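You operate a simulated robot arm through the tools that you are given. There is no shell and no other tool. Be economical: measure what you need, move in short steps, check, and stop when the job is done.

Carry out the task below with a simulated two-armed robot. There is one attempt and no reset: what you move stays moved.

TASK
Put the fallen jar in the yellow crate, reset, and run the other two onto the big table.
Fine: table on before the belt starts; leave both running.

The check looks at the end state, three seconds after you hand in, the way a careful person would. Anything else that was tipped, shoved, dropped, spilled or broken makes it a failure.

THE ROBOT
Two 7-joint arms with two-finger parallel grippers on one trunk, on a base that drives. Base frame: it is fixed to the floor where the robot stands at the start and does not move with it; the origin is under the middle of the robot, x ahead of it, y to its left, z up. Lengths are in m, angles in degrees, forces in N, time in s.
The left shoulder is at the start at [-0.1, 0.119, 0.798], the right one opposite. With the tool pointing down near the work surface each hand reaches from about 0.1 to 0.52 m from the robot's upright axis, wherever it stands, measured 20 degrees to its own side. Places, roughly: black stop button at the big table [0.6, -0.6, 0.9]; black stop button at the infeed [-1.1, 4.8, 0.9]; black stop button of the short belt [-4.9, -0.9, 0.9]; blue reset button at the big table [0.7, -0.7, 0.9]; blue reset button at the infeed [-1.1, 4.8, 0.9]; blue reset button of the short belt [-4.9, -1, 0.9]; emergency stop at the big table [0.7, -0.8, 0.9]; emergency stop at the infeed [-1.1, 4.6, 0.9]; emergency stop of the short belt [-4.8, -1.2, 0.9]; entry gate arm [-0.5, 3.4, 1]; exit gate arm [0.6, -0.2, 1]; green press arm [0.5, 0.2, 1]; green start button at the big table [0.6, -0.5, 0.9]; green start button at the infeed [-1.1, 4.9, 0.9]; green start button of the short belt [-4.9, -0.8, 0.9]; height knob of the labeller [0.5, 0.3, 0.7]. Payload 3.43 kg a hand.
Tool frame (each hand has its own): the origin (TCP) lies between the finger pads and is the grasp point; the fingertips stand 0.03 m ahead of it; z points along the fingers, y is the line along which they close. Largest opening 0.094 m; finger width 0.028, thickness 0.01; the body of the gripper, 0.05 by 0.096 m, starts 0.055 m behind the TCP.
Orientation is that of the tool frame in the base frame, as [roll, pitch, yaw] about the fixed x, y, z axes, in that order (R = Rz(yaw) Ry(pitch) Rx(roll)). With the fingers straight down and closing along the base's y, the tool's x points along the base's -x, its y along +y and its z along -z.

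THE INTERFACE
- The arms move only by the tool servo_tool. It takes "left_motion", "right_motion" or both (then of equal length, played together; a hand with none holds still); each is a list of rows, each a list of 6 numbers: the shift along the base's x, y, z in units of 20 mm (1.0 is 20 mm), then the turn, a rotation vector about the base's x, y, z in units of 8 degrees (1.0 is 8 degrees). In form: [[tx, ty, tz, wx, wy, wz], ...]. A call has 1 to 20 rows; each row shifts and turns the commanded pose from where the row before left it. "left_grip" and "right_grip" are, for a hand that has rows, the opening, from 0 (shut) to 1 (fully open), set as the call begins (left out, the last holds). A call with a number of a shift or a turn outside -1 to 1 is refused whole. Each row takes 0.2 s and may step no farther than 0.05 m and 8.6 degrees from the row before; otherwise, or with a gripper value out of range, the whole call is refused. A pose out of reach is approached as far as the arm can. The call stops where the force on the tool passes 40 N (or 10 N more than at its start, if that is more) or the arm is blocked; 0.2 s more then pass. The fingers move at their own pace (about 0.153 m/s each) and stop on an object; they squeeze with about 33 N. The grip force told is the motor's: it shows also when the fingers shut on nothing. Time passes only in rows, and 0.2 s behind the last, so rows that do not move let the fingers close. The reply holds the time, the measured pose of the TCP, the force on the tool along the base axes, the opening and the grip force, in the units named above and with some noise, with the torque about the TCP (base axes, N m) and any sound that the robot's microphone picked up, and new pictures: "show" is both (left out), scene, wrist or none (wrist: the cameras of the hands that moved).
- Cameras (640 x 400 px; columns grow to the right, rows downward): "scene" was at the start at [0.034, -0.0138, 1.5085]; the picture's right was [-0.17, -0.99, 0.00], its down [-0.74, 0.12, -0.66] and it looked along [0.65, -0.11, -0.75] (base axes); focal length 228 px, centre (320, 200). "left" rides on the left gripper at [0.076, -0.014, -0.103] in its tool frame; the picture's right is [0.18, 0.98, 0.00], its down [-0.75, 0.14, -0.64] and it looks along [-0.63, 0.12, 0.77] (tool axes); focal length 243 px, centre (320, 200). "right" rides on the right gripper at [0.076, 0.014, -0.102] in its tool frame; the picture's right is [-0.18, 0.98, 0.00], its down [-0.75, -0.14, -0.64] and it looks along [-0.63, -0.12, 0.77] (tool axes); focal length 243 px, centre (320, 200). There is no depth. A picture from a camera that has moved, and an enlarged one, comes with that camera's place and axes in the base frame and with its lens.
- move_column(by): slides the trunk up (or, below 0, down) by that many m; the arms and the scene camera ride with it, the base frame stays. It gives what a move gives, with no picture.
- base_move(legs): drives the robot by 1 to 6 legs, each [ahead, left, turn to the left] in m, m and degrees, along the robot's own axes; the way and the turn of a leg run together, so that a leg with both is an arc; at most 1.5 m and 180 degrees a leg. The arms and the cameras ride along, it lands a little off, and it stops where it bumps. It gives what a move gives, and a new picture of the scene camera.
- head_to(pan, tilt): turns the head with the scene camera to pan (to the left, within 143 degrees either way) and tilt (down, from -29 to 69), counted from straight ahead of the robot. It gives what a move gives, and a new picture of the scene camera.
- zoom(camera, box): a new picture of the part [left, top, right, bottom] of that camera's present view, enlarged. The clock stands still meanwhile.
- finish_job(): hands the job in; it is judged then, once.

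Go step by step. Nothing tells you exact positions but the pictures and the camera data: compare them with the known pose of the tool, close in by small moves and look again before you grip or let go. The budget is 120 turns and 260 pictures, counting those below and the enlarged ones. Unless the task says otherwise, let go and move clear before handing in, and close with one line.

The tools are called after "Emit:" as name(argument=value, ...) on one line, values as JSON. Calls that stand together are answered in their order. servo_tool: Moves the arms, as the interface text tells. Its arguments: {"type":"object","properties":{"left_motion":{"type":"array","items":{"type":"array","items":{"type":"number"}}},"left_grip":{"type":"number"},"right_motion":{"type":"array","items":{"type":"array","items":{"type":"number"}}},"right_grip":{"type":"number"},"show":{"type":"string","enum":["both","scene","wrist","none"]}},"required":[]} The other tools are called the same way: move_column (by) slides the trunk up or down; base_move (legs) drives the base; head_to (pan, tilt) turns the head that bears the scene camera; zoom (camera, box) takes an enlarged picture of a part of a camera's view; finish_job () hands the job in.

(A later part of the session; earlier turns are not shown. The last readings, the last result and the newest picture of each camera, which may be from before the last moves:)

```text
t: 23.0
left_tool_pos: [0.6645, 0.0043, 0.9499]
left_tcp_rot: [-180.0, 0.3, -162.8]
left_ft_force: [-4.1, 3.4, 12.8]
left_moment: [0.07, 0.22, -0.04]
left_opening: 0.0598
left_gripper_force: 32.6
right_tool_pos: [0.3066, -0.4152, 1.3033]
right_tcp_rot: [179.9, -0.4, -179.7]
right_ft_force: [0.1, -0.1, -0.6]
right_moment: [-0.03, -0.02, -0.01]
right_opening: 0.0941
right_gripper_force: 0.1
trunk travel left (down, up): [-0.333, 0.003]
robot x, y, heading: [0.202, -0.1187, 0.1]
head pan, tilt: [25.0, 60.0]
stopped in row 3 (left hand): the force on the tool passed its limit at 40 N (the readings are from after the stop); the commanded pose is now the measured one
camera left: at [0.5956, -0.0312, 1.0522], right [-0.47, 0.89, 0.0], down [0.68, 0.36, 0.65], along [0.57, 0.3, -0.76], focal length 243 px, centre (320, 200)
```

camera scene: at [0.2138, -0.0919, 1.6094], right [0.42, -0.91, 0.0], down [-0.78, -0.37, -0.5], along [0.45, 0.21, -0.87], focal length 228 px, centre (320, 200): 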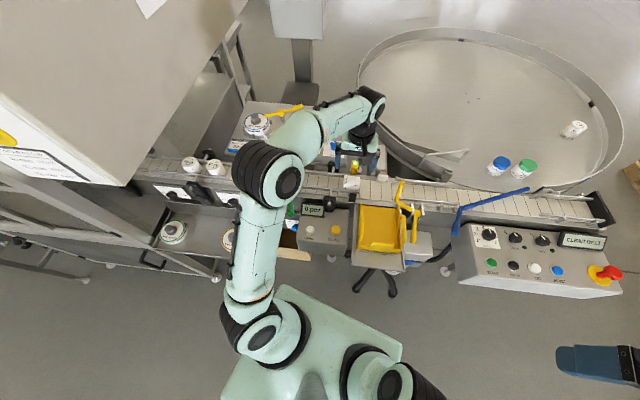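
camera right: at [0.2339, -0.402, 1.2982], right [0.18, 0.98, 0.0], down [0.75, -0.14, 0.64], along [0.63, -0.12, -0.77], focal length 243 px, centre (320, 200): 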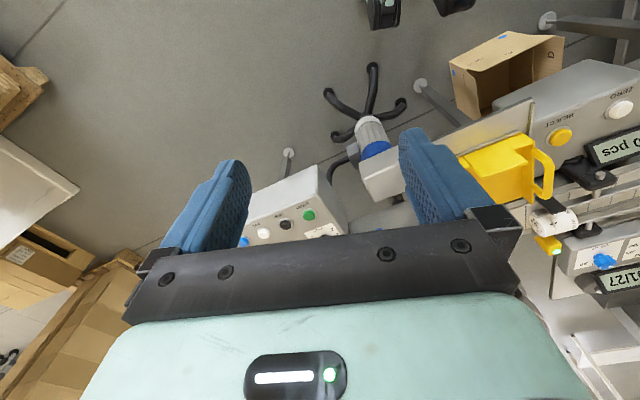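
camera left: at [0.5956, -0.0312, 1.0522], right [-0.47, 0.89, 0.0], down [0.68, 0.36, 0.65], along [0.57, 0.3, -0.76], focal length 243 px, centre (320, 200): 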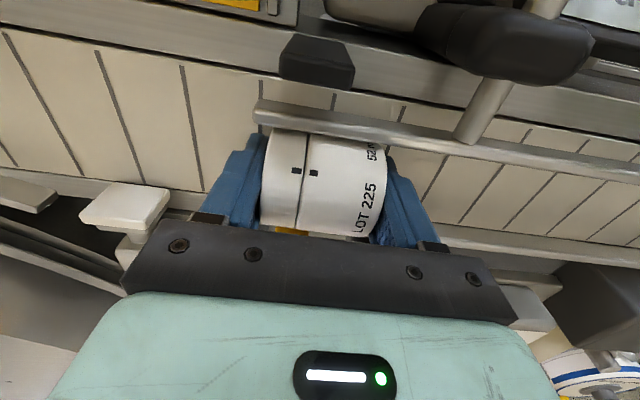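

The jar is held (opening 0.060). I'll lift it straight up and look at the crate.

Emit:
servo_tool(left_motion=[[0, 0, 0.5, 0, 0, 0], [0, 0, 1, 0, 0, 0], [0, 0, 1, 0, 0, 0], [0, 0, 1, 0, 0, 0], [0, 0, 1, 0, 0, 0], [0, 0, 1, 0, 0, 0], [0, 0, 1, 0, 0, 0], [0, 0, 1, 0, 0, 0]], show="wrist")

Emit:
head_to(pan=0, tilt=60)

Emit:
zoom(camera="scene", box=[240, 110, 440, 235])

```text
t: 24.8
left_tool_pos: [0.6669, 0.0036, 1.0984]
left_tcp_rot: [-180.0, 0.2, -162.9]
left_ft_force: [0.2, 0.2, -1.6]
left_moment: [-0.02, -0.02, -0.03]
left_opening: 0.0593
left_gripper_force: 32.9
right_tool_pos: [0.3085, -0.4149, 1.3033]
right_tcp_rot: [179.9, -0.3, -179.8]
right_ft_force: [-0.3, -0.1, -0.2]
right_moment: [-0.04, 0.0, -0.01]
right_opening: 0.0941
right_gripper_force: 0.0
trunk travel left (down, up): [-0.333, 0.003]
robot x, y, heading: [0.1971, -0.1185, 0.3]
head pan, tilt: [25.0, 60.0]
camera left: at [0.5973, -0.0317, 1.2015], right [-0.46, 0.89, 0.0], down [0.68, 0.36, 0.65], along [0.57, 0.3, -0.76], focal length 243 px, centre (320, 200)
```

left: 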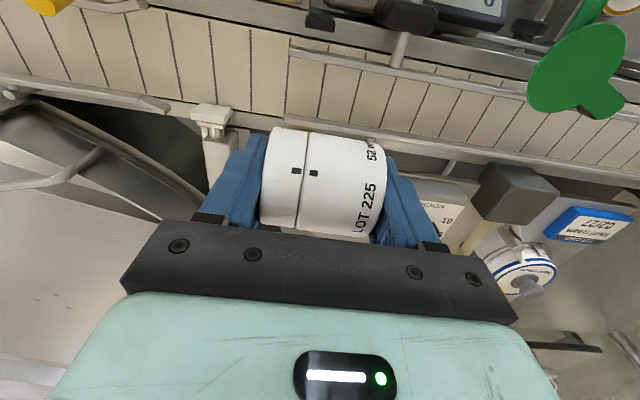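

```text
t: 25.7
left_tool_pos: [0.666, 0.003, 1.0991]
left_tcp_rot: [-180.0, 0.2, -162.8]
left_ft_force: [0.1, -0.6, -0.4]
left_moment: [0.03, 0.01, -0.01]
left_opening: 0.0595
left_gripper_force: 32.9
right_tool_pos: [0.3095, -0.4164, 1.3042]
right_tcp_rot: [180.0, -0.3, -179.9]
right_ft_force: [-0.4, 0.4, -0.4]
right_moment: [0.0, 0.03, -0.02]
right_opening: 0.0941
right_gripper_force: 0.1
trunk travel left (down, up): [-0.333, 0.003]
robot x, y, heading: [0.1971, -0.1209, -0.0]
head pan, tilt: [0.0, 60.0]
camera scene: at [0.2198, -0.1198, 1.6094], right [0.0, -1.0, 0.0], down [-0.87, 0.0, -0.5], along [0.5, 0.0, -0.87], focal length 228 px, centre (320, 200)
```

scene: 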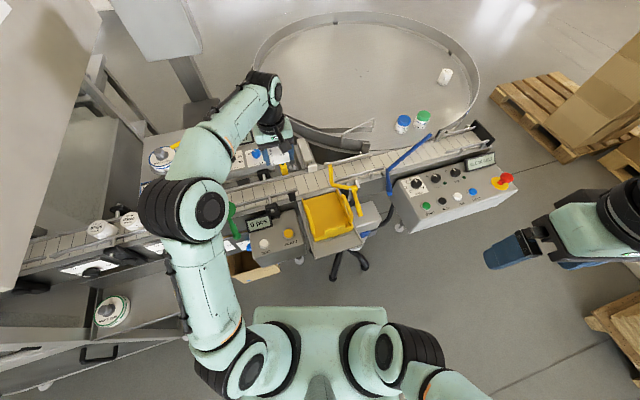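

```text
3.20 times, centred on (340, 172) of scene
camera zoom: at [0.2198, -0.1198, 1.6094], right [0.0, -1.0, 0.0], down [-0.87, 0.0, -0.5], along [0.5, 0.0, -0.87], focal length 729 px, centre (256, 288)
```

zoom: 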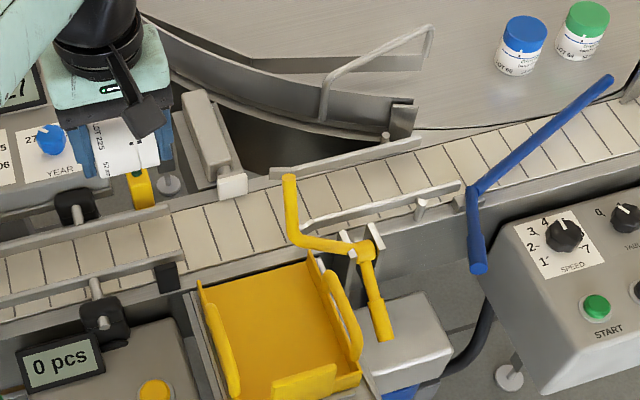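

I'll carry the jar back toward me first, then sideways over the crate at height, keeping clear of the yellow lever.

Emit:
servo_tool(left_motion=[[-1, 0, 0, 0, 0, 0], [-1, 0, 0, 0, 0, 0], [-1, 0, 0, 0, 0, 0], [-1, -0.5, 0, 0, 0, 0], [-0.7, -1, 0, 0, 0, 0], [0, -1, 0, 0, 0, 0], [0, -1, 0, 0, 0, 0], [0, -1, 0, 0, 0, 0], [0, -1, 0, 0, 0, 0], [0, -0.9, 0, 0, 0, 0]], show="both")

```text
t: 27.9
left_tool_pos: [0.5724, -0.1267, 1.0995]
left_tcp_rot: [179.9, 0.2, -162.9]
left_ft_force: [-0.1, -0.3, -0.9]
left_moment: [-0.02, -0.02, 0.01]
left_opening: 0.0595
left_gripper_force: 33.0
right_tool_pos: [0.309, -0.4153, 1.3038]
right_tcp_rot: [180.0, -0.3, -179.8]
right_ft_force: [0.1, 0.3, 1.0]
right_moment: [0.0, -0.02, 0.0]
right_opening: 0.0939
right_gripper_force: 0.1
trunk travel left (down, up): [-0.333, 0.003]
robot x, y, heading: [0.1964, -0.1215, 0.3]
head pan, tilt: [0.0, 60.0]
camera scene: at [0.2199, -0.1205, 1.6094], right [0.0, -1.0, 0.0], down [-0.87, 0.0, -0.5], along [0.5, 0.0, -0.87], focal length 228 px, centre (320, 200)
camera left: at [0.5036, -0.1609, 1.2013], right [-0.47, 0.89, 0.0], down [0.68, 0.36, 0.65], along [0.57, 0.3, -0.76], focal length 243 px, centre (320, 200)
```

scene: 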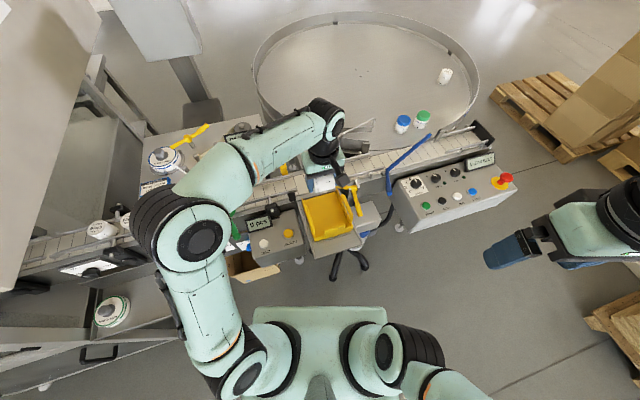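
left: 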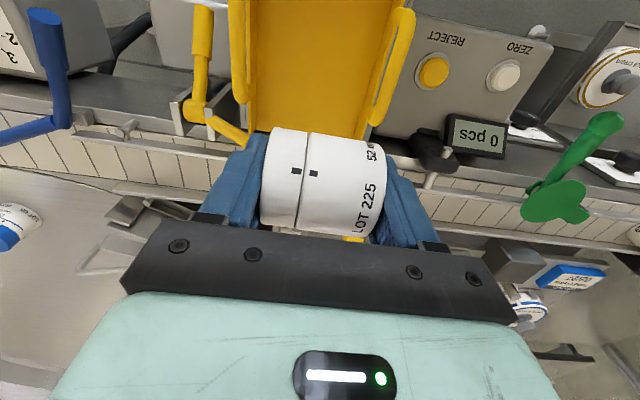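

Emit:
servo_tool(left_motion=[[-1, -0.1, 0, 0, 0, 0], [0, 0, -1, 0, 0, 0], [0, 0, -1, 0, 0, 0], [0, 0, -1, 0, 0, 0], [0, 0, -1, 0, 0, 0]], show="both")

Emit:
zoom(camera="scene", box=[270, 130, 400, 260])

```text
t: 29.1
left_tool_pos: [0.552, -0.1273, 1.019]
left_tcp_rot: [-179.9, 0.3, -162.8]
left_ft_force: [0.1, -0.8, -0.6]
left_moment: [-0.04, -0.01, 0.01]
left_opening: 0.0595
left_gripper_force: 32.6
right_tool_pos: [0.3087, -0.4155, 1.3035]
right_tcp_rot: [179.9, -0.3, -179.9]
right_ft_force: [-0.2, -0.7, 0.0]
right_moment: [0.01, 0.0, -0.01]
right_opening: 0.0937
right_gripper_force: 0.1
trunk travel left (down, up): [-0.333, 0.003]
robot x, y, heading: [0.1987, -0.1178, 0.1]
head pan, tilt: [0.0, 60.0]
camera scene: at [0.2201, -0.12, 1.6094], right [0.0, -1.0, 0.0], down [-0.87, 0.0, -0.5], along [0.5, 0.0, -0.87], focal length 228 px, centre (320, 200)
camera left: at [0.4834, -0.162, 1.1206], right [-0.47, 0.89, 0.0], down [0.68, 0.36, 0.65], along [0.57, 0.3, -0.76], focal length 243 px, centre (320, 200)
```

scene: 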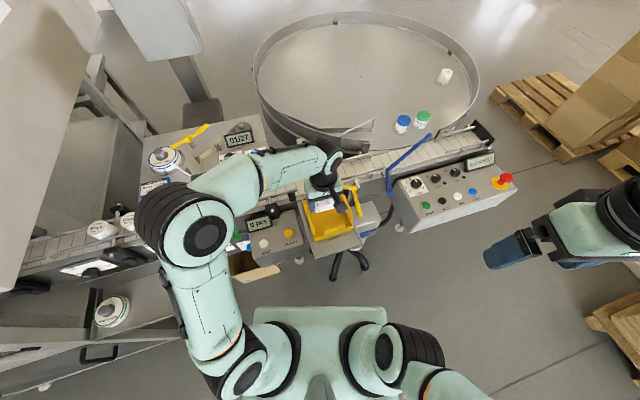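
left: 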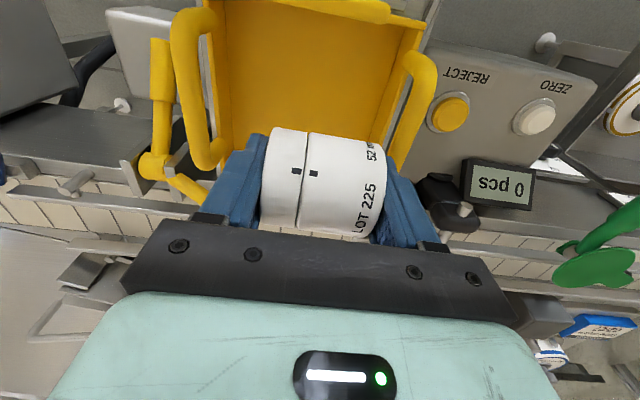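

```text
3.08 times, centred on (335, 195) of scene
camera zoom: at [0.2201, -0.12, 1.6094], right [0.0, -1.0, 0.0], down [-0.87, 0.0, -0.5], along [0.5, 0.0, -0.87], focal length 701 px, centre (274, 215)
```

zoom: 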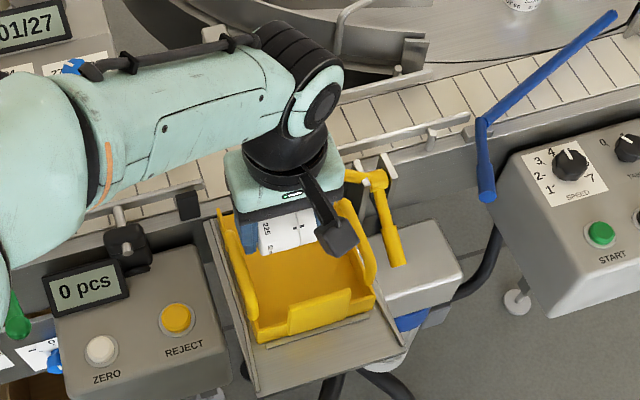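

The hand should shift about 1 cm downstream to be centred between the crate handles, then go lower.

Emit:
servo_tool(left_motion=[[0.3, -0.45, 0, 0, 0, 0], [0, 0, -1, 0, 0, 0], [0, 0, -1, 0, 0, 0]], show="wrist")

Emit:
zoom(camera="scene", box=[280, 150, 380, 250])

```text
t: 29.9
left_tool_pos: [0.5584, -0.1356, 0.9786]
left_tcp_rot: [180.0, 0.2, -162.9]
left_ft_force: [-0.1, 0.4, -1.4]
left_moment: [0.04, 0.01, 0.0]
left_opening: 0.0595
left_gripper_force: 33.1
right_tool_pos: [0.3092, -0.4161, 1.304]
right_tcp_rot: [179.8, -0.3, -179.8]
right_ft_force: [0.1, -0.2, 0.4]
right_moment: [0.02, 0.02, 0.01]
right_opening: 0.0939
right_gripper_force: 0.1
trunk travel left (down, up): [-0.333, 0.003]
robot x, y, heading: [0.1974, -0.1191, 0.2]
head pan, tilt: [0.0, 60.0]
camera left: at [0.4888, -0.1708, 1.0803], right [-0.46, 0.89, 0.0], down [0.68, 0.36, 0.64], along [0.57, 0.3, -0.76], focal length 243 px, centre (320, 200)
```

left: 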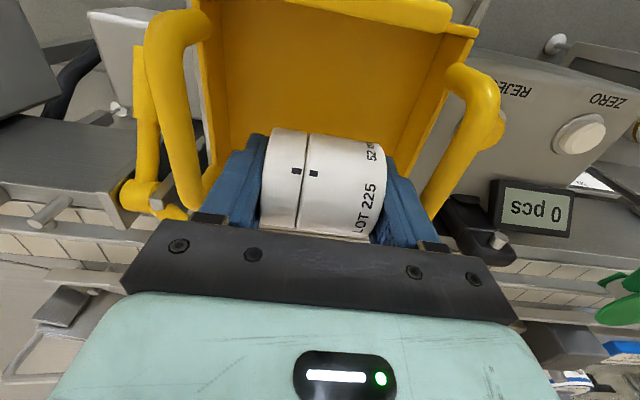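

```text
4.00 times, centred on (330, 200) of scene
camera zoom: at [0.22, -0.1201, 1.6094], right [0.0, -1.0, 0.0], down [-0.87, 0.0, -0.5], along [0.5, 0.0, -0.87], focal length 912 px, centre (280, 200)
```

zoom: 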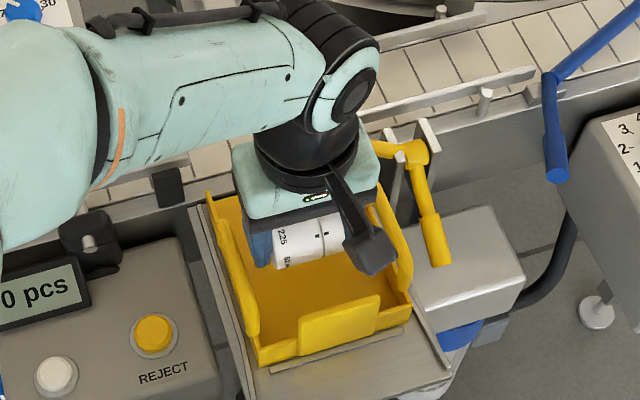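

Centred between the handles. I'll continue down in small steps.

Emit:
servo_tool(left_motion=[[0, 0, -0.7, 0, 0, 0], [0, 0, -0.7, 0, 0, 0], [0, 0, -0.5, 0, 0, 0]], show="wrist")

Emit:
zoom(camera="scene", box=[290, 160, 370, 240])

```text
t: 30.8
left_tool_pos: [0.5587, -0.1356, 0.948]
left_tcp_rot: [-180.0, 0.4, -162.8]
left_ft_force: [-7.0, 4.6, 18.9]
left_moment: [0.63, 0.51, 0.01]
left_opening: 0.0595
left_gripper_force: 33.0
right_tool_pos: [0.3089, -0.4157, 1.3054]
right_tcp_rot: [-180.0, -0.1, -179.7]
right_ft_force: [0.5, 0.6, -0.5]
right_moment: [-0.01, 0.02, -0.01]
right_opening: 0.0943
right_gripper_force: 0.1
trunk travel left (down, up): [-0.333, 0.003]
robot x, y, heading: [0.1972, -0.118, 0.0]
head pan, tilt: [0.0, 60.0]
stopped in row 3 (left hand): the force on the tool passed its limit at 47 N (the readings are from after the stop); the commanded pose is now the measured one
camera left: at [0.4884, -0.1707, 1.05], right [-0.46, 0.89, 0.0], down [0.67, 0.36, 0.65], along [0.57, 0.3, -0.76], focal length 243 px, centre (320, 200)
```

left: 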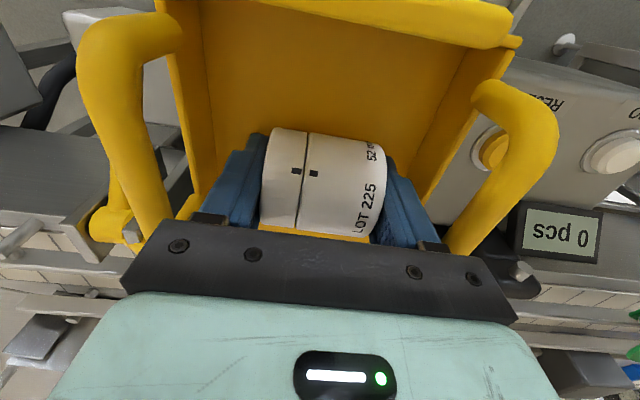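

```text
5.00 times, centred on (330, 200) of scene
camera zoom: at [0.2184, -0.1194, 1.6095], right [0.0, -1.0, 0.0], down [-0.87, 0.0, -0.5], along [0.5, 0.0, -0.87], focal length 1139 px, centre (270, 200)
```

zoom: 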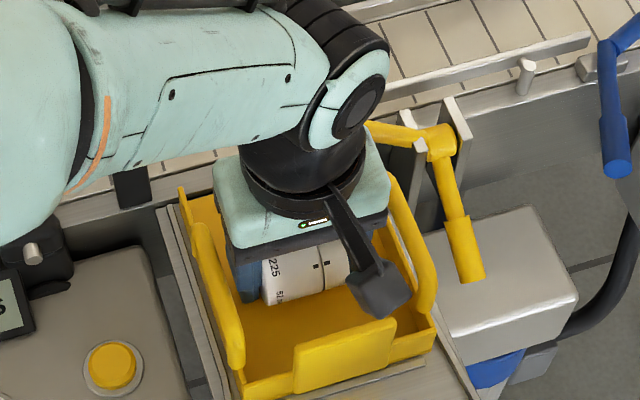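

The crate floor is reached at the same level as the belt. I'll ease off 2 mm and open just enough to release.

Emit:
servo_tool(left_motion=[[0, 0, 0.08, 0, 0, 0]], show="none")

Emit:
servo_tool(left_motion=[[0, 0, 0, 0, 0, 0], [0, 0, 0, 0, 0, 0], [0, 0, 0, 0, 0, 0]], left_grip=0.75, show="wrist")

```text
t: 31.2
left_tool_pos: [0.5568, -0.1356, 0.9489]
left_tcp_rot: [-179.8, 0.5, -162.9]
left_ft_force: [-4.2, 2.6, 13.2]
left_moment: [0.42, 0.39, 0.06]
left_opening: 0.0596
left_gripper_force: 33.2
right_tool_pos: [0.3083, -0.4158, 1.3037]
right_tcp_rot: [179.9, -0.2, -179.6]
right_ft_force: [0.9, 0.1, 0.2]
right_moment: [0.02, 0.01, 0.01]
right_opening: 0.0942
right_gripper_force: 0.0
trunk travel left (down, up): [-0.333, 0.003]
robot x, y, heading: [0.1953, -0.1188, 0.3]
head pan, tilt: [0.0, 60.0]
```

```text
t: 32.0
left_tool_pos: [0.5585, -0.138, 0.9479]
left_tcp_rot: [-179.8, 0.4, -162.9]
left_ft_force: [-0.7, -4.6, 10.3]
left_moment: [0.18, 0.23, 0.1]
left_opening: 0.0681
left_gripper_force: 0.1
right_tool_pos: [0.3094, -0.4162, 1.3045]
right_tcp_rot: [179.9, -0.3, -179.8]
right_ft_force: [-0.4, 0.9, 0.4]
right_moment: [-0.02, 0.02, 0.02]
right_opening: 0.094
right_gripper_force: 0.1
trunk travel left (down, up): [-0.333, 0.003]
robot x, y, heading: [0.1993, -0.1185, 0.2]
head pan, tilt: [0.0, 60.0]
camera left: at [0.4892, -0.1718, 1.05], right [-0.46, 0.89, -0.01], down [0.67, 0.36, 0.65], along [0.58, 0.3, -0.76], focal length 243 px, centre (320, 200)
```

left: 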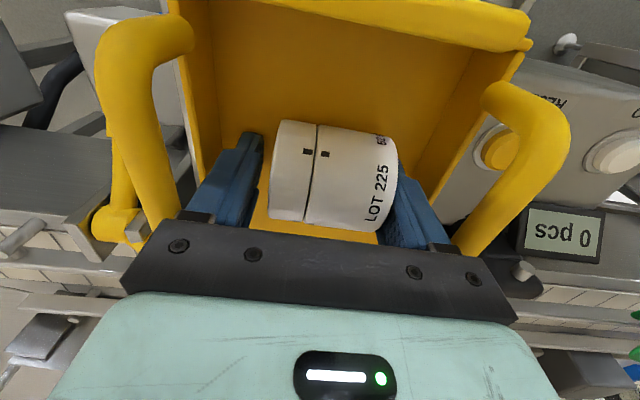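

Emit:
servo_tool(left_motion=[[-0.03, 0.1, 0.2, 0, 0, 0], [0, 0, 0.4, 0, 0, 0], [0, 0, 0.8, 0, 0, 0], [0, 0, 1, 0, 0, 0]], show="wrist")

```text
t: 33.0
left_tool_pos: [0.5588, -0.1333, 0.9961]
left_tcp_rot: [-179.8, 0.5, -162.9]
left_ft_force: [0.3, -0.2, -0.4]
left_moment: [-0.01, -0.03, 0.02]
left_opening: 0.0707
left_gripper_force: 0.0
right_tool_pos: [0.309, -0.4156, 1.3048]
right_tcp_rot: [179.9, -0.3, -179.8]
right_ft_force: [-0.2, 0.5, -0.1]
right_moment: [0.01, -0.02, 0.01]
right_opening: 0.0941
right_gripper_force: 0.0
trunk travel left (down, up): [-0.333, 0.003]
robot x, y, heading: [0.2005, -0.1205, 0.0]
head pan, tilt: [0.0, 60.0]
camera left: at [0.4886, -0.1689, 1.0983], right [-0.46, 0.89, 0.0], down [0.67, 0.36, 0.65], along [0.58, 0.3, -0.76], focal length 243 px, centre (320, 200)
```

left: 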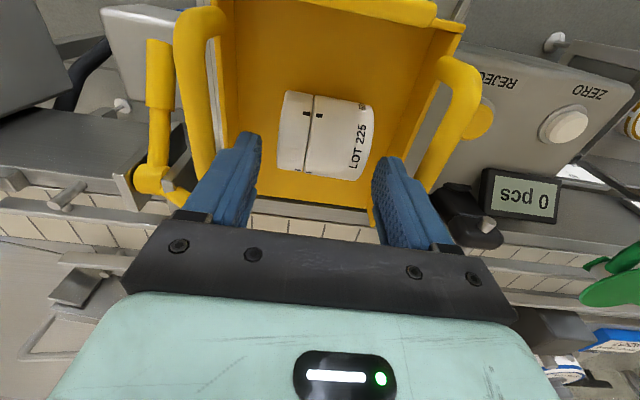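

The jar lies in the crate. I'll lift the left hand clear and fold it back, then look at the line.

Emit:
servo_tool(left_motion=[[0, 0, 1, 0, 0, 0], [0, 0, 1, 0, 0, 0], [0, 0, 1, 0, 0, 0], [0, 0, 1, 0, 0, 0], [0, 0, 1, 0, 0, 0], [0, 0, 1, 0, 0, 0], [0, 0, 1, 0, 0, 0], [-1, 0, 0.5, 0, 0, 0], [-1, 0, 0, 0, 0, 0], [-1, 0, 0, 0, 0, 0], [-1, 0, 0, 0, 0, 0], [-1, 0.5, 0, 0, 0, 0], [-1, 0.5, 0, 0, 0, 0], [-1, 0.5, 0, 0, 0, 0], [-1, 0.5, 0, 0, 0, 0], [-1, 1, 0, 0, 0, 0], [-1, 1, 0, 0, 0, 0], [-1, 1, 0, 0, 0, 0]], show="scene")

Emit:
zoom(camera="scene", box=[280, 120, 440, 240])

Emit:
zoom(camera="scene", box=[370, 100, 530, 240])

```text
t: 36.8
left_tool_pos: [0.3361, -0.0344, 1.1464]
left_tcp_rot: [-179.8, 0.5, -162.9]
left_ft_force: [-0.1, 0.5, 0.0]
left_moment: [-0.05, -0.01, -0.01]
left_opening: 0.0709
left_gripper_force: 0.0
right_tool_pos: [0.3082, -0.416, 1.3059]
right_tcp_rot: [180.0, -0.1, -179.7]
right_ft_force: [0.0, 0.2, 0.6]
right_moment: [0.0, -0.02, 0.0]
right_opening: 0.0942
right_gripper_force: 0.0
trunk travel left (down, up): [-0.333, 0.003]
robot x, y, heading: [0.1967, -0.1201, 0.3]
head pan, tilt: [0.0, 60.0]
camera scene: at [0.2188, -0.1192, 1.6094], right [0.0, -1.0, 0.0], down [-0.87, 0.0, -0.5], along [0.5, 0.0, -0.87], focal length 228 px, centre (320, 200)
```

scene: 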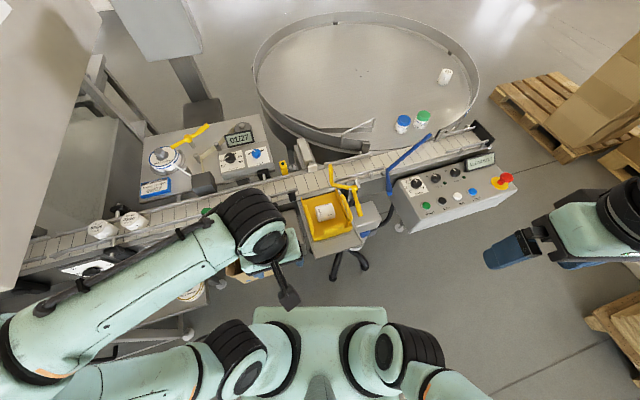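

```text
3.33 times, centred on (360, 180) of scene
camera zoom: at [0.2188, -0.1192, 1.6094], right [0.0, -1.0, 0.0], down [-0.87, 0.0, -0.5], along [0.5, 0.0, -0.87], focal length 760 px, centre (187, 267)
```

zoom: 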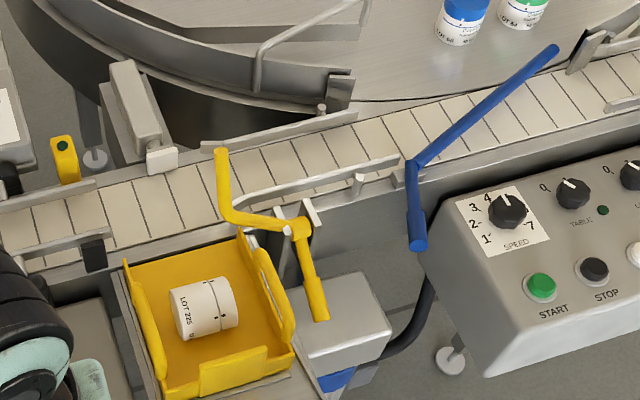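

```text
2.86 times, centred on (450, 170) of scene
camera zoom: at [0.2188, -0.1192, 1.6094], right [0.0, -1.0, 0.0], down [-0.87, 0.0, -0.5], along [0.5, 0.0, -0.87], focal length 651 px, centre (-51, 286)
```

zoom: 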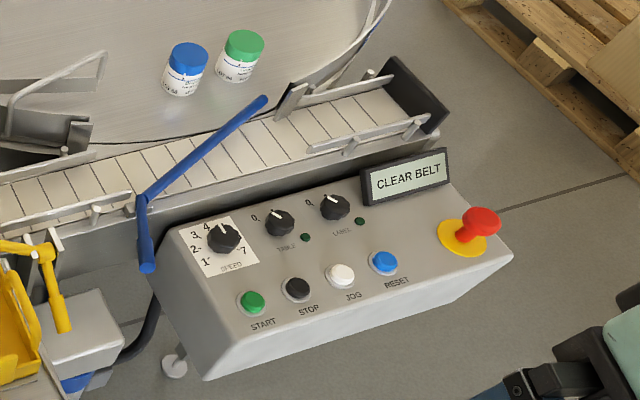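

The crate holds the jar and the belt sensor lamp went out. I'll strafe right to the big-table panel and check the yellow and blue arms from there.

Emit:
base_move(legs=[[0, -0.4, 0]])

Emit:
head_to(pan=25, tilt=50)

Emit:
zoom(camera="scene", box=[230, 80, 430, 205])

```text
t: 40.8
left_tool_pos: [0.3399, -0.4357, 1.1453]
left_tcp_rot: [-179.8, 0.5, -163.1]
left_ft_force: [-0.7, 0.3, -0.1]
left_moment: [0.01, -0.03, -0.02]
left_opening: 0.0704
left_gripper_force: 0.0
right_tool_pos: [0.3083, -0.8152, 1.304]
right_tcp_rot: [179.9, -0.2, -180.0]
right_ft_force: [0.8, 0.2, 0.5]
right_moment: [0.01, 0.0, 0.0]
right_opening: 0.0942
right_gripper_force: 0.1
trunk travel left (down, up): [-0.333, 0.003]
robot x, y, heading: [0.1984, -0.5164, -0.1]
head pan, tilt: [0.0, 60.0]
camera scene: at [0.2201, -0.5195, 1.6094], right [0.0, -1.0, 0.0], down [-0.87, 0.0, -0.5], along [0.5, 0.0, -0.87], focal length 228 px, centre (320, 200)
```

scene: 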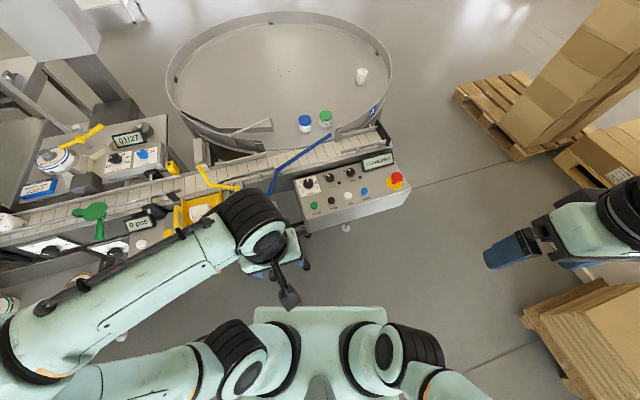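

```text
t: 41.7
left_tool_pos: [0.3404, -0.4351, 1.1449]
left_tcp_rot: [-179.8, 0.5, -163.1]
left_ft_force: [-0.1, -0.1, 0.5]
left_moment: [0.02, -0.02, -0.02]
left_opening: 0.0707
left_gripper_force: 0.1
right_tool_pos: [0.3083, -0.8158, 1.3045]
right_tcp_rot: [179.8, -0.4, 180.0]
right_ft_force: [0.3, -1.0, 0.4]
right_moment: [0.02, 0.02, 0.01]
right_opening: 0.0942
right_gripper_force: 0.0
trunk travel left (down, up): [-0.333, 0.003]
robot x, y, heading: [0.1976, -0.5162, -0.2]
head pan, tilt: [25.0, 50.0]
camera scene: at [0.2233, -0.487, 1.6219], right [0.42, -0.91, 0.0], down [-0.7, -0.32, -0.64], along [0.58, 0.27, -0.77], focal length 228 px, centre (320, 200)
```

scene: 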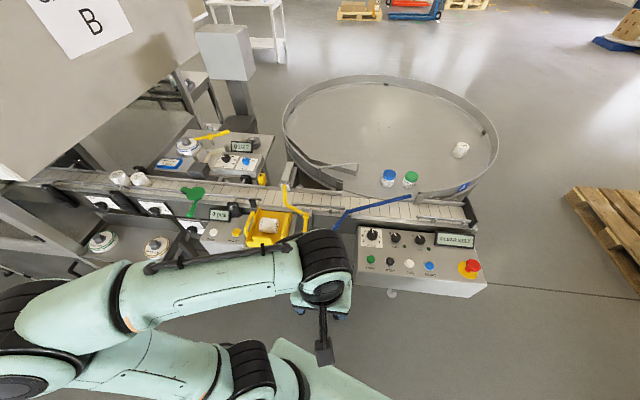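

```text
3.20 times, centred on (330, 142) of scene
camera zoom: at [0.2233, -0.487, 1.6219], right [0.42, -0.91, 0.0], down [-0.7, -0.32, -0.64], along [0.58, 0.27, -0.77], focal length 729 px, centre (288, 384)
```

zoom: 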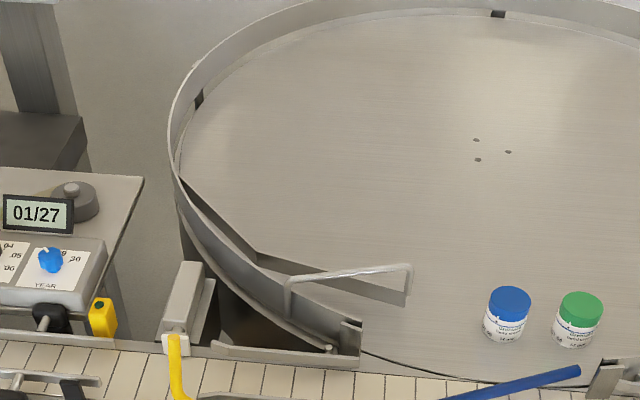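

Emit:
zoom(camera="scene", box=[240, 170, 400, 270])

Emit:
zoom(camera="scene", box=[340, 170, 490, 290])

```text
4.00 times, centred on (320, 220) of scene
camera zoom: at [0.2233, -0.487, 1.6219], right [0.42, -0.91, 0.0], down [-0.7, -0.32, -0.64], along [0.58, 0.27, -0.77], focal length 912 px, centre (320, 120)
```

zoom: 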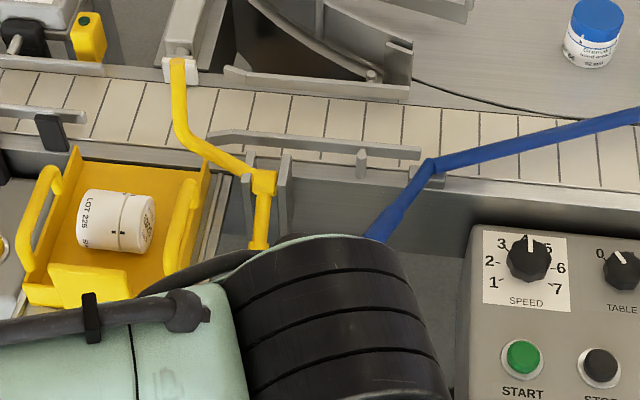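

```text
3.33 times, centred on (415, 230) of scene
camera zoom: at [0.2233, -0.487, 1.6219], right [0.42, -0.91, 0.0], down [-0.7, -0.32, -0.64], along [0.58, 0.27, -0.77], focal length 760 px, centre (3, 100)
```

zoom: 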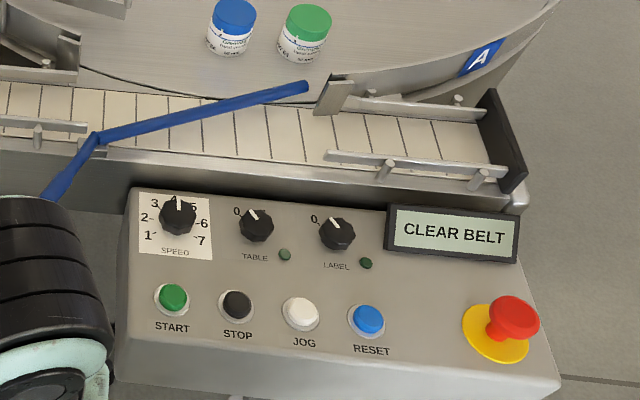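

Triangulation puts the blue diverter at jar height across the belt (onto the table) and the yellow and green arms clear of the jar path. RESET is at about [0.673, −0.688, 0.88], the TABLE knob at [0.72, −0.556, 0.90] and START at [0.613, −0.50, 0.885]. I'll tuck the left hand and drive up to the panel.

Emit:
servo_tool(left_motion=[[-1, 1, 0, 0, 0, 0], [-1, 1, 0, 0, 0, 0], [-1, 1, 0, 0, 0, 0], [-1, 1, 0, 0, 0, 0]], right_motion=[[0, 1, 0, 0, 0, 0], [0, 1, 0, 0, 0, 0], [0, 1, 0, 0, 0, 0], [0, 1, 0, 0, 0, 0]], right_grip=0, show="none")

Emit:
base_move(legs=[[0.1, -0.05, 0]])

Emit:
head_to(pan=-10, tilt=60)

```text
t: 42.7
left_tool_pos: [0.2579, -0.3559, 1.1442]
left_tcp_rot: [-179.8, 0.4, -163.2]
left_ft_force: [0.1, -0.2, 0.7]
left_moment: [-0.02, -0.01, 0.0]
left_opening: 0.0702
left_gripper_force: 0.0
right_tool_pos: [0.3076, -0.7349, 1.3041]
right_tcp_rot: [179.9, -0.1, -180.0]
right_ft_force: [0.1, -0.1, 0.6]
right_moment: [-0.04, 0.01, 0.01]
right_opening: 0.0001
right_gripper_force: 32.8
trunk travel left (down, up): [-0.333, 0.003]
robot x, y, heading: [0.1978, -0.5175, -0.2]
head pan, tilt: [25.0, 50.0]
```

```text
t: 43.9
left_tool_pos: [0.357, -0.4063, 1.1452]
left_tcp_rot: [-179.8, 0.5, -163.1]
left_ft_force: [0.2, -0.3, 0.1]
left_moment: [0.0, 0.01, 0.0]
left_opening: 0.0706
left_gripper_force: 0.1
right_tool_pos: [0.4055, -0.7856, 1.3035]
right_tcp_rot: [180.0, -0.3, -179.8]
right_ft_force: [-0.2, -0.2, 0.5]
right_moment: [0.01, 0.0, 0.0]
right_opening: 0.0002
right_gripper_force: 32.9
trunk travel left (down, up): [-0.333, 0.003]
robot x, y, heading: [0.2962, -0.5686, -0.1]
head pan, tilt: [25.0, 50.0]
camera scene: at [0.3203, -0.5364, 1.6217], right [0.42, -0.91, 0.0], down [-0.69, -0.32, -0.64], along [0.58, 0.27, -0.77], focal length 228 px, centre (320, 200)
```

scene: 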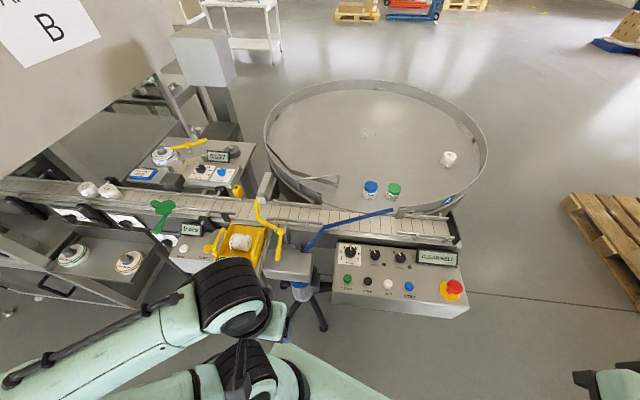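

```text
t: 44.9
left_tool_pos: [0.3576, -0.4055, 1.1462]
left_tcp_rot: [-179.8, 0.5, -163.1]
left_ft_force: [-0.5, 0.0, -0.2]
left_moment: [0.0, -0.03, 0.02]
left_opening: 0.0706
left_gripper_force: 0.0
right_tool_pos: [0.407, -0.7854, 1.3038]
right_tcp_rot: [179.8, -0.2, -179.9]
right_ft_force: [0.1, 0.4, -0.5]
right_moment: [0.02, -0.03, -0.01]
right_opening: 0.0001
right_gripper_force: 33.0
trunk travel left (down, up): [-0.333, 0.003]
robot x, y, heading: [0.2956, -0.5659, -0.2]
head pan, tilt: [-10.0, 60.0]
camera scene: at [0.3167, -0.5805, 1.6094], right [-0.17, -0.98, 0.0], down [-0.85, 0.15, -0.5], along [0.49, -0.09, -0.87], focal length 228 px, centre (320, 200)
```

scene: 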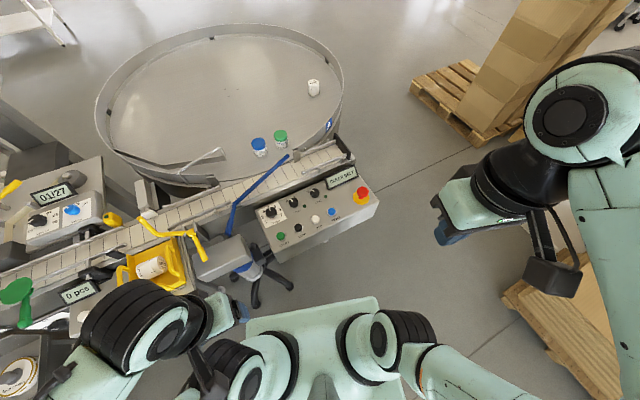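

The right fingers are closed and will serve as a pusher. I'll move the right hand above the blue RESET button.

Emit:
servo_tool(right_motion=[[0.85, 0.323, -1, 0, 0, 0], [0.85, 0.323, -1, 0, 0, 0], [0.85, 0.323, -1, 0, 0, 0], [0.85, 0.323, -1, 0, 0, 0], [0.85, 0.323, -1, 0, 0, 0], [0.85, 0.323, -1, 0, 0, 0], [0.85, 0.323, -1, 0, 0, 0], [0.85, 0.323, -1, 0, 0, 0], [0.85, 0.323, -1, 0, 0, 0], [0.85, 0.323, -1, 0, 0, 0], [0.85, 0.323, -1, 0, 0, 0], [0.85, 0.323, -1, 0, 0, 0], [0.85, 0.323, -1, 0, 0, 0], [0.85, 0.323, -1, 0, 0, 0], [0.85, 0.323, -1, 0, 0, 0]], show="both")

```text
t: 48.1
left_tool_pos: [0.3581, -0.4061, 1.1458]
left_tcp_rot: [-179.8, 0.4, -163.1]
left_ft_force: [0.2, -0.5, 1.1]
left_moment: [0.0, 0.03, -0.02]
left_opening: 0.0705
left_gripper_force: 0.0
right_tool_pos: [0.6629, -0.6871, 1.0049]
right_tcp_rot: [-180.0, -0.2, -179.8]
right_ft_force: [-0.3, -0.3, 0.6]
right_moment: [-0.01, 0.0, -0.02]
right_opening: 0.0002
right_gripper_force: 33.2
trunk travel left (down, up): [-0.333, 0.003]
robot x, y, heading: [0.2947, -0.5681, -0.1]
head pan, tilt: [-10.0, 60.0]
camera scene: at [0.3176, -0.5804, 1.6094], right [-0.17, -0.98, 0.0], down [-0.85, 0.15, -0.5], along [0.49, -0.09, -0.87], focal length 228 px, centre (320, 200)
camera right: at [0.5872, -0.6726, 1.1069], right [0.18, 0.98, 0.0], down [0.76, -0.14, 0.64], along [0.63, -0.12, -0.77], focal length 243 px, centre (320, 200)
```

scene: 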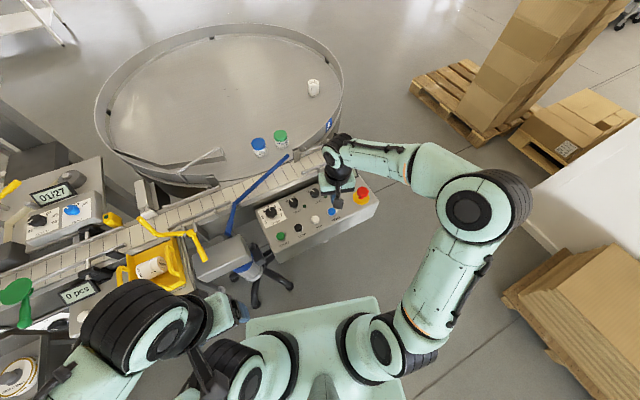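
right: 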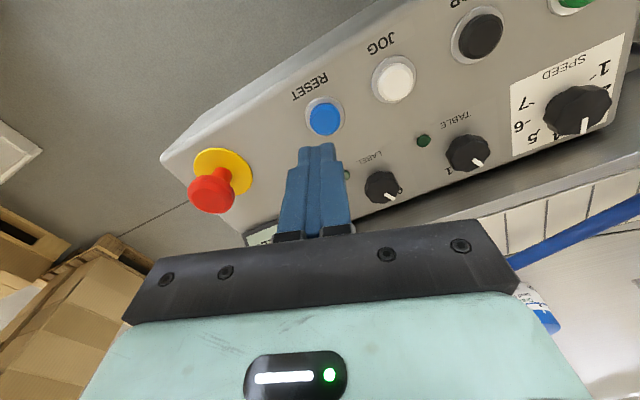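

RESET is at [0.673, −0.685]. I'll centre over it and press down with small final steps.

Emit:
servo_tool(right_motion=[[0.5, 0.12, 0, 0, 0, 0], [0, 0, -1, 0, 0, 0], [0, 0, -1, 0, 0, 0], [0, 0, -1, 0, 0, 0], [0, 0, -0.7, 0, 0, 0], [0, 0, 0, 0, 0, 0]], show="wrist")

```text
t: 49.5
left_tool_pos: [0.3579, -0.4053, 1.1459]
left_tcp_rot: [-179.8, 0.6, -163.1]
left_ft_force: [0.3, 0.0, -0.8]
left_moment: [-0.02, 0.03, 0.02]
left_opening: 0.0706
left_gripper_force: 0.1
right_tool_pos: [0.6705, -0.6852, 0.9298]
right_tcp_rot: [179.8, -0.2, -179.9]
right_ft_force: [-0.4, 0.0, 1.1]
right_moment: [0.01, -0.01, -0.02]
right_opening: 0.0
right_gripper_force: 33.5
trunk travel left (down, up): [-0.333, 0.003]
robot x, y, heading: [0.2937, -0.5697, -0.2]
head pan, tilt: [-10.0, 60.0]
camera right: at [0.5959, -0.6707, 1.0329], right [0.18, 0.98, 0.0], down [0.76, -0.14, 0.64], along [0.63, -0.12, -0.77], focal length 243 px, centre (320, 200)
```

right: 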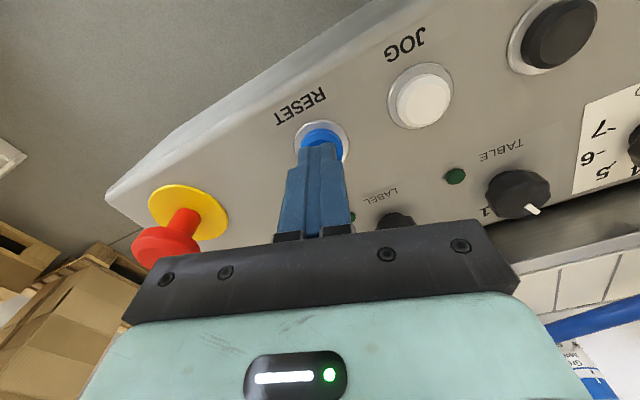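

Emit:
servo_tool(right_motion=[[0, 0, -0.3, 0, 0, 0], [0, 0, -0.3, 0, 0, 0], [0, 0, -0.3, 0, 0, 0], [0, 0, -0.2, 0, 0, 0], [0, 0, -0.2, 0, 0, 0]], show="wrist")

Emit:
zoom(camera="scene", box=[250, 140, 390, 260])

```text
t: 50.5
left_tool_pos: [0.3528, -0.4055, 1.1461]
left_tcp_rot: [-179.7, 0.6, -163.1]
left_ft_force: [-0.6, -0.1, 0.5]
left_moment: [0.0, 0.01, 0.01]
left_opening: 0.0705
left_gripper_force: 0.0
right_tool_pos: [0.6712, -0.6839, 0.9189]
right_tcp_rot: [179.8, 0.8, 179.9]
right_ft_force: [-3.8, -2.8, 25.3]
right_moment: [-0.2, 0.39, -0.01]
right_opening: 0.0001
right_gripper_force: 33.3
trunk travel left (down, up): [-0.333, 0.003]
robot x, y, heading: [0.295, -0.565, 0.1]
head pan, tilt: [-10.0, 60.0]
heard: click
stopped in row 4 (right hand): the force on the tool passed its limit at 50 N (the readings are from after the stop); the commanded pose is now the measured one
camera right: at [0.595, -0.6704, 1.02], right [0.18, 0.98, 0.01], down [0.74, -0.14, 0.65], along [0.64, -0.12, -0.76], focal length 243 px, centre (320, 200)
```

right: 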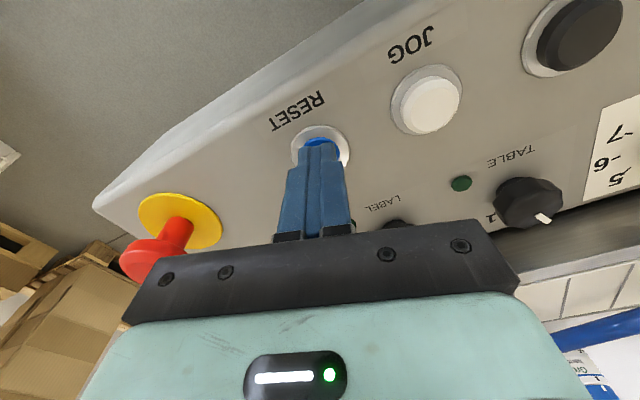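

```text
3.33 times, centred on (320, 200) of scene
camera zoom: at [0.311, -0.5806, 1.6097], right [-0.17, -0.98, 0.0], down [-0.85, 0.15, -0.5], along [0.5, -0.09, -0.86], focal length 760 px, centre (320, 200)
```

zoom: 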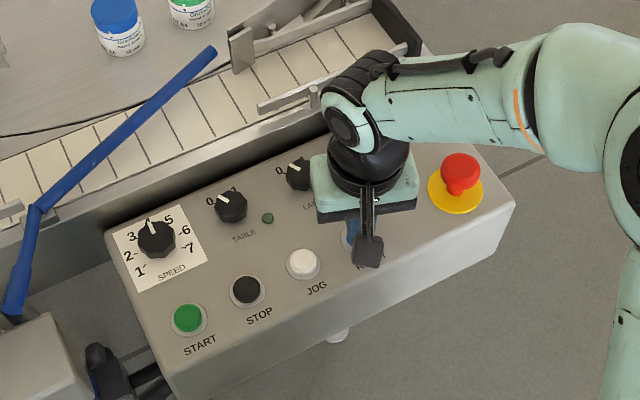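

A click was heard. I'll lift off and read the display.

Emit:
servo_tool(right_motion=[[0, 0, 0.5, 0, 0, 0], [0, 0, 1, 0, 0, 0], [0, 0, 1, 0, 0, 0], [0, 0, 1, 0, 0, 0], [0, 0, 1, 0, 0, 0], [-0.5, 1, 0, 0, 0, 0], [-0.5, 1, 0, 0, 0, 0], [0, 1, 0, 0, 0, 0], [0, 1, 0, 0, 0, 0], [0, 1, 0, 0, 0, 0]], show="both")

Emit:
zoom(camera="scene", box=[250, 140, 390, 260])

Emit:
zoom(camera="right", box=[220, 0, 520, 200])

```text
t: 52.7
left_tool_pos: [0.3578, -0.4051, 1.1454]
left_tcp_rot: [-179.8, 0.6, -163.1]
left_ft_force: [0.9, -0.8, 0.1]
left_moment: [-0.02, 0.03, 0.0]
left_opening: 0.0703
left_gripper_force: 0.0
right_tool_pos: [0.653, -0.5854, 1.0034]
right_tcp_rot: [180.0, 0.1, 180.0]
right_ft_force: [-0.4, -0.2, -1.1]
right_moment: [0.02, 0.0, 0.0]
right_opening: 0.0
right_gripper_force: 32.9
trunk travel left (down, up): [-0.333, 0.003]
robot x, y, heading: [0.2974, -0.5648, 0.0]
head pan, tilt: [-10.0, 60.0]
camera scene: at [0.3168, -0.5802, 1.6094], right [-0.17, -0.98, 0.0], down [-0.85, 0.15, -0.5], along [0.49, -0.09, -0.87], focal length 228 px, centre (320, 200)
camera right: at [0.5776, -0.5704, 1.1056], right [0.18, 0.98, 0.0], down [0.75, -0.14, 0.64], along [0.63, -0.12, -0.77], focal length 243 px, centre (320, 200)
```

scene: 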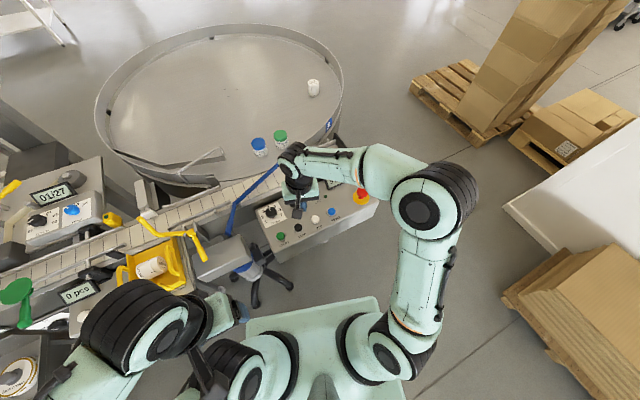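
right: 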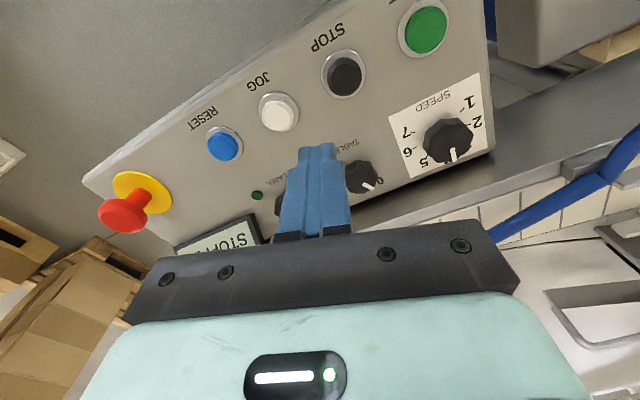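

```text
3.33 times, centred on (320, 200) of scene
camera zoom: at [0.3168, -0.5802, 1.6094], right [-0.17, -0.98, 0.0], down [-0.85, 0.15, -0.5], along [0.49, -0.09, -0.87], focal length 760 px, centre (320, 200)
```

zoom: 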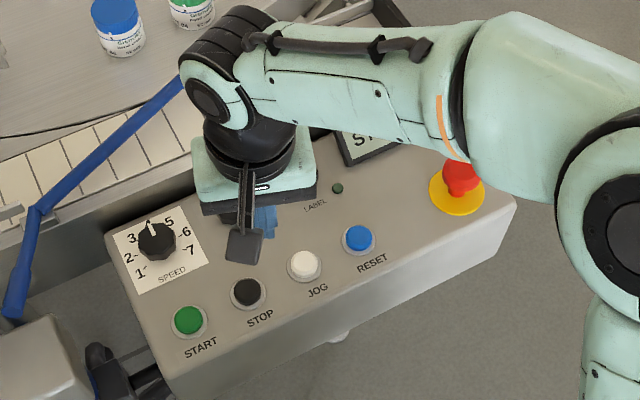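

```text
2.00 times, centred on (370, 100) of right
camera zoom: at [0.5776, -0.5704, 1.1056], right [0.18, 0.98, 0.0], down [0.75, -0.14, 0.64], along [0.63, -0.12, -0.77], focal length 485 px, centre (220, 400)
```

zoom: 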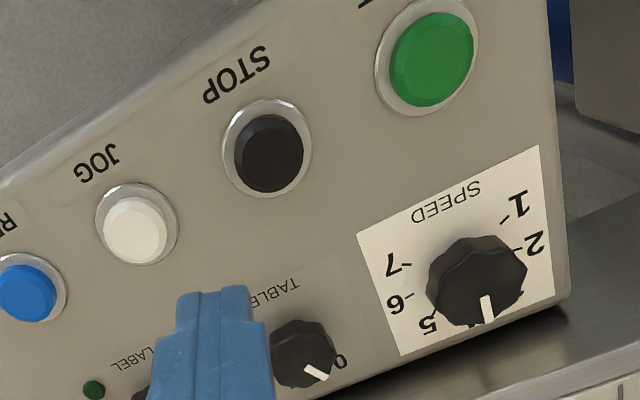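

The display now reads STOPPED, so the reset worked. Next is the TABLE knob at about [0.72, −0.556], which has 0 at left and 1 at right. I'll position the hand over it with the fingers opened to about 5 cm.

Emit:
servo_tool(right_motion=[[0.67, 0.3, 0, 0, 0, 1], [0.67, 0.3, 0, 0, 0, 1], [0.67, 0.3, 0, 0, 0, 1], [0.67, 0.3, 0, 0, 0, 0], [0.67, 0.3, 0, 0, 0, 0], [0, 0, 0, 0, 0, 0]], right_grip=0.55, show="wrist")

Emit:
zoom(camera="right", box=[220, 40, 420, 165])

```text
t: 54.1
left_tool_pos: [0.3577, -0.4055, 1.145]
left_tcp_rot: [-179.8, 0.6, -163.0]
left_ft_force: [-0.6, -0.5, -0.7]
left_moment: [-0.01, 0.02, 0.0]
left_opening: 0.0704
left_gripper_force: 0.1
right_tool_pos: [0.7206, -0.5547, 1.0029]
right_tcp_rot: [179.9, 0.0, -155.9]
right_ft_force: [-0.5, 0.6, 0.9]
right_moment: [0.02, 0.02, -0.01]
right_opening: 0.0515
right_gripper_force: 0.1
trunk travel left (down, up): [-0.333, 0.003]
robot x, y, heading: [0.2981, -0.5696, -0.2]
head pan, tilt: [-10.0, 60.0]
camera right: at [0.6452, -0.5729, 1.1055], right [-0.23, 0.97, 0.0], down [0.75, 0.18, 0.64], along [0.62, 0.15, -0.77], focal length 243 px, centre (320, 200)
```

right: 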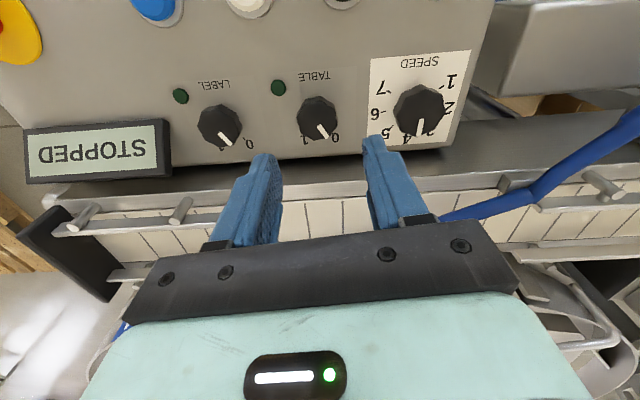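

```text
3.20 times, centred on (320, 102) of right
camera zoom: at [0.6452, -0.5729, 1.1055], right [-0.23, 0.97, 0.0], down [0.75, 0.18, 0.64], along [0.62, 0.15, -0.77], focal length 776 px, centre (320, 512)
```

zoom: 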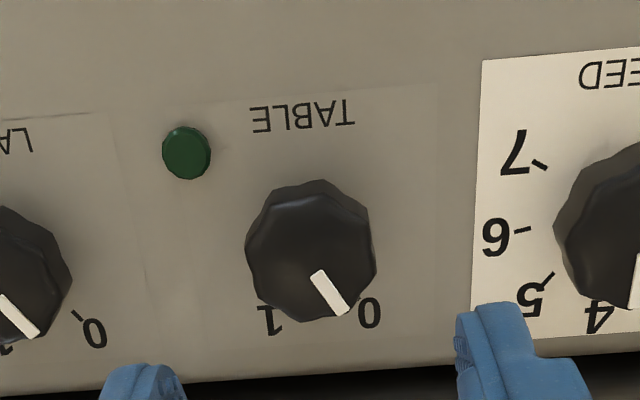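

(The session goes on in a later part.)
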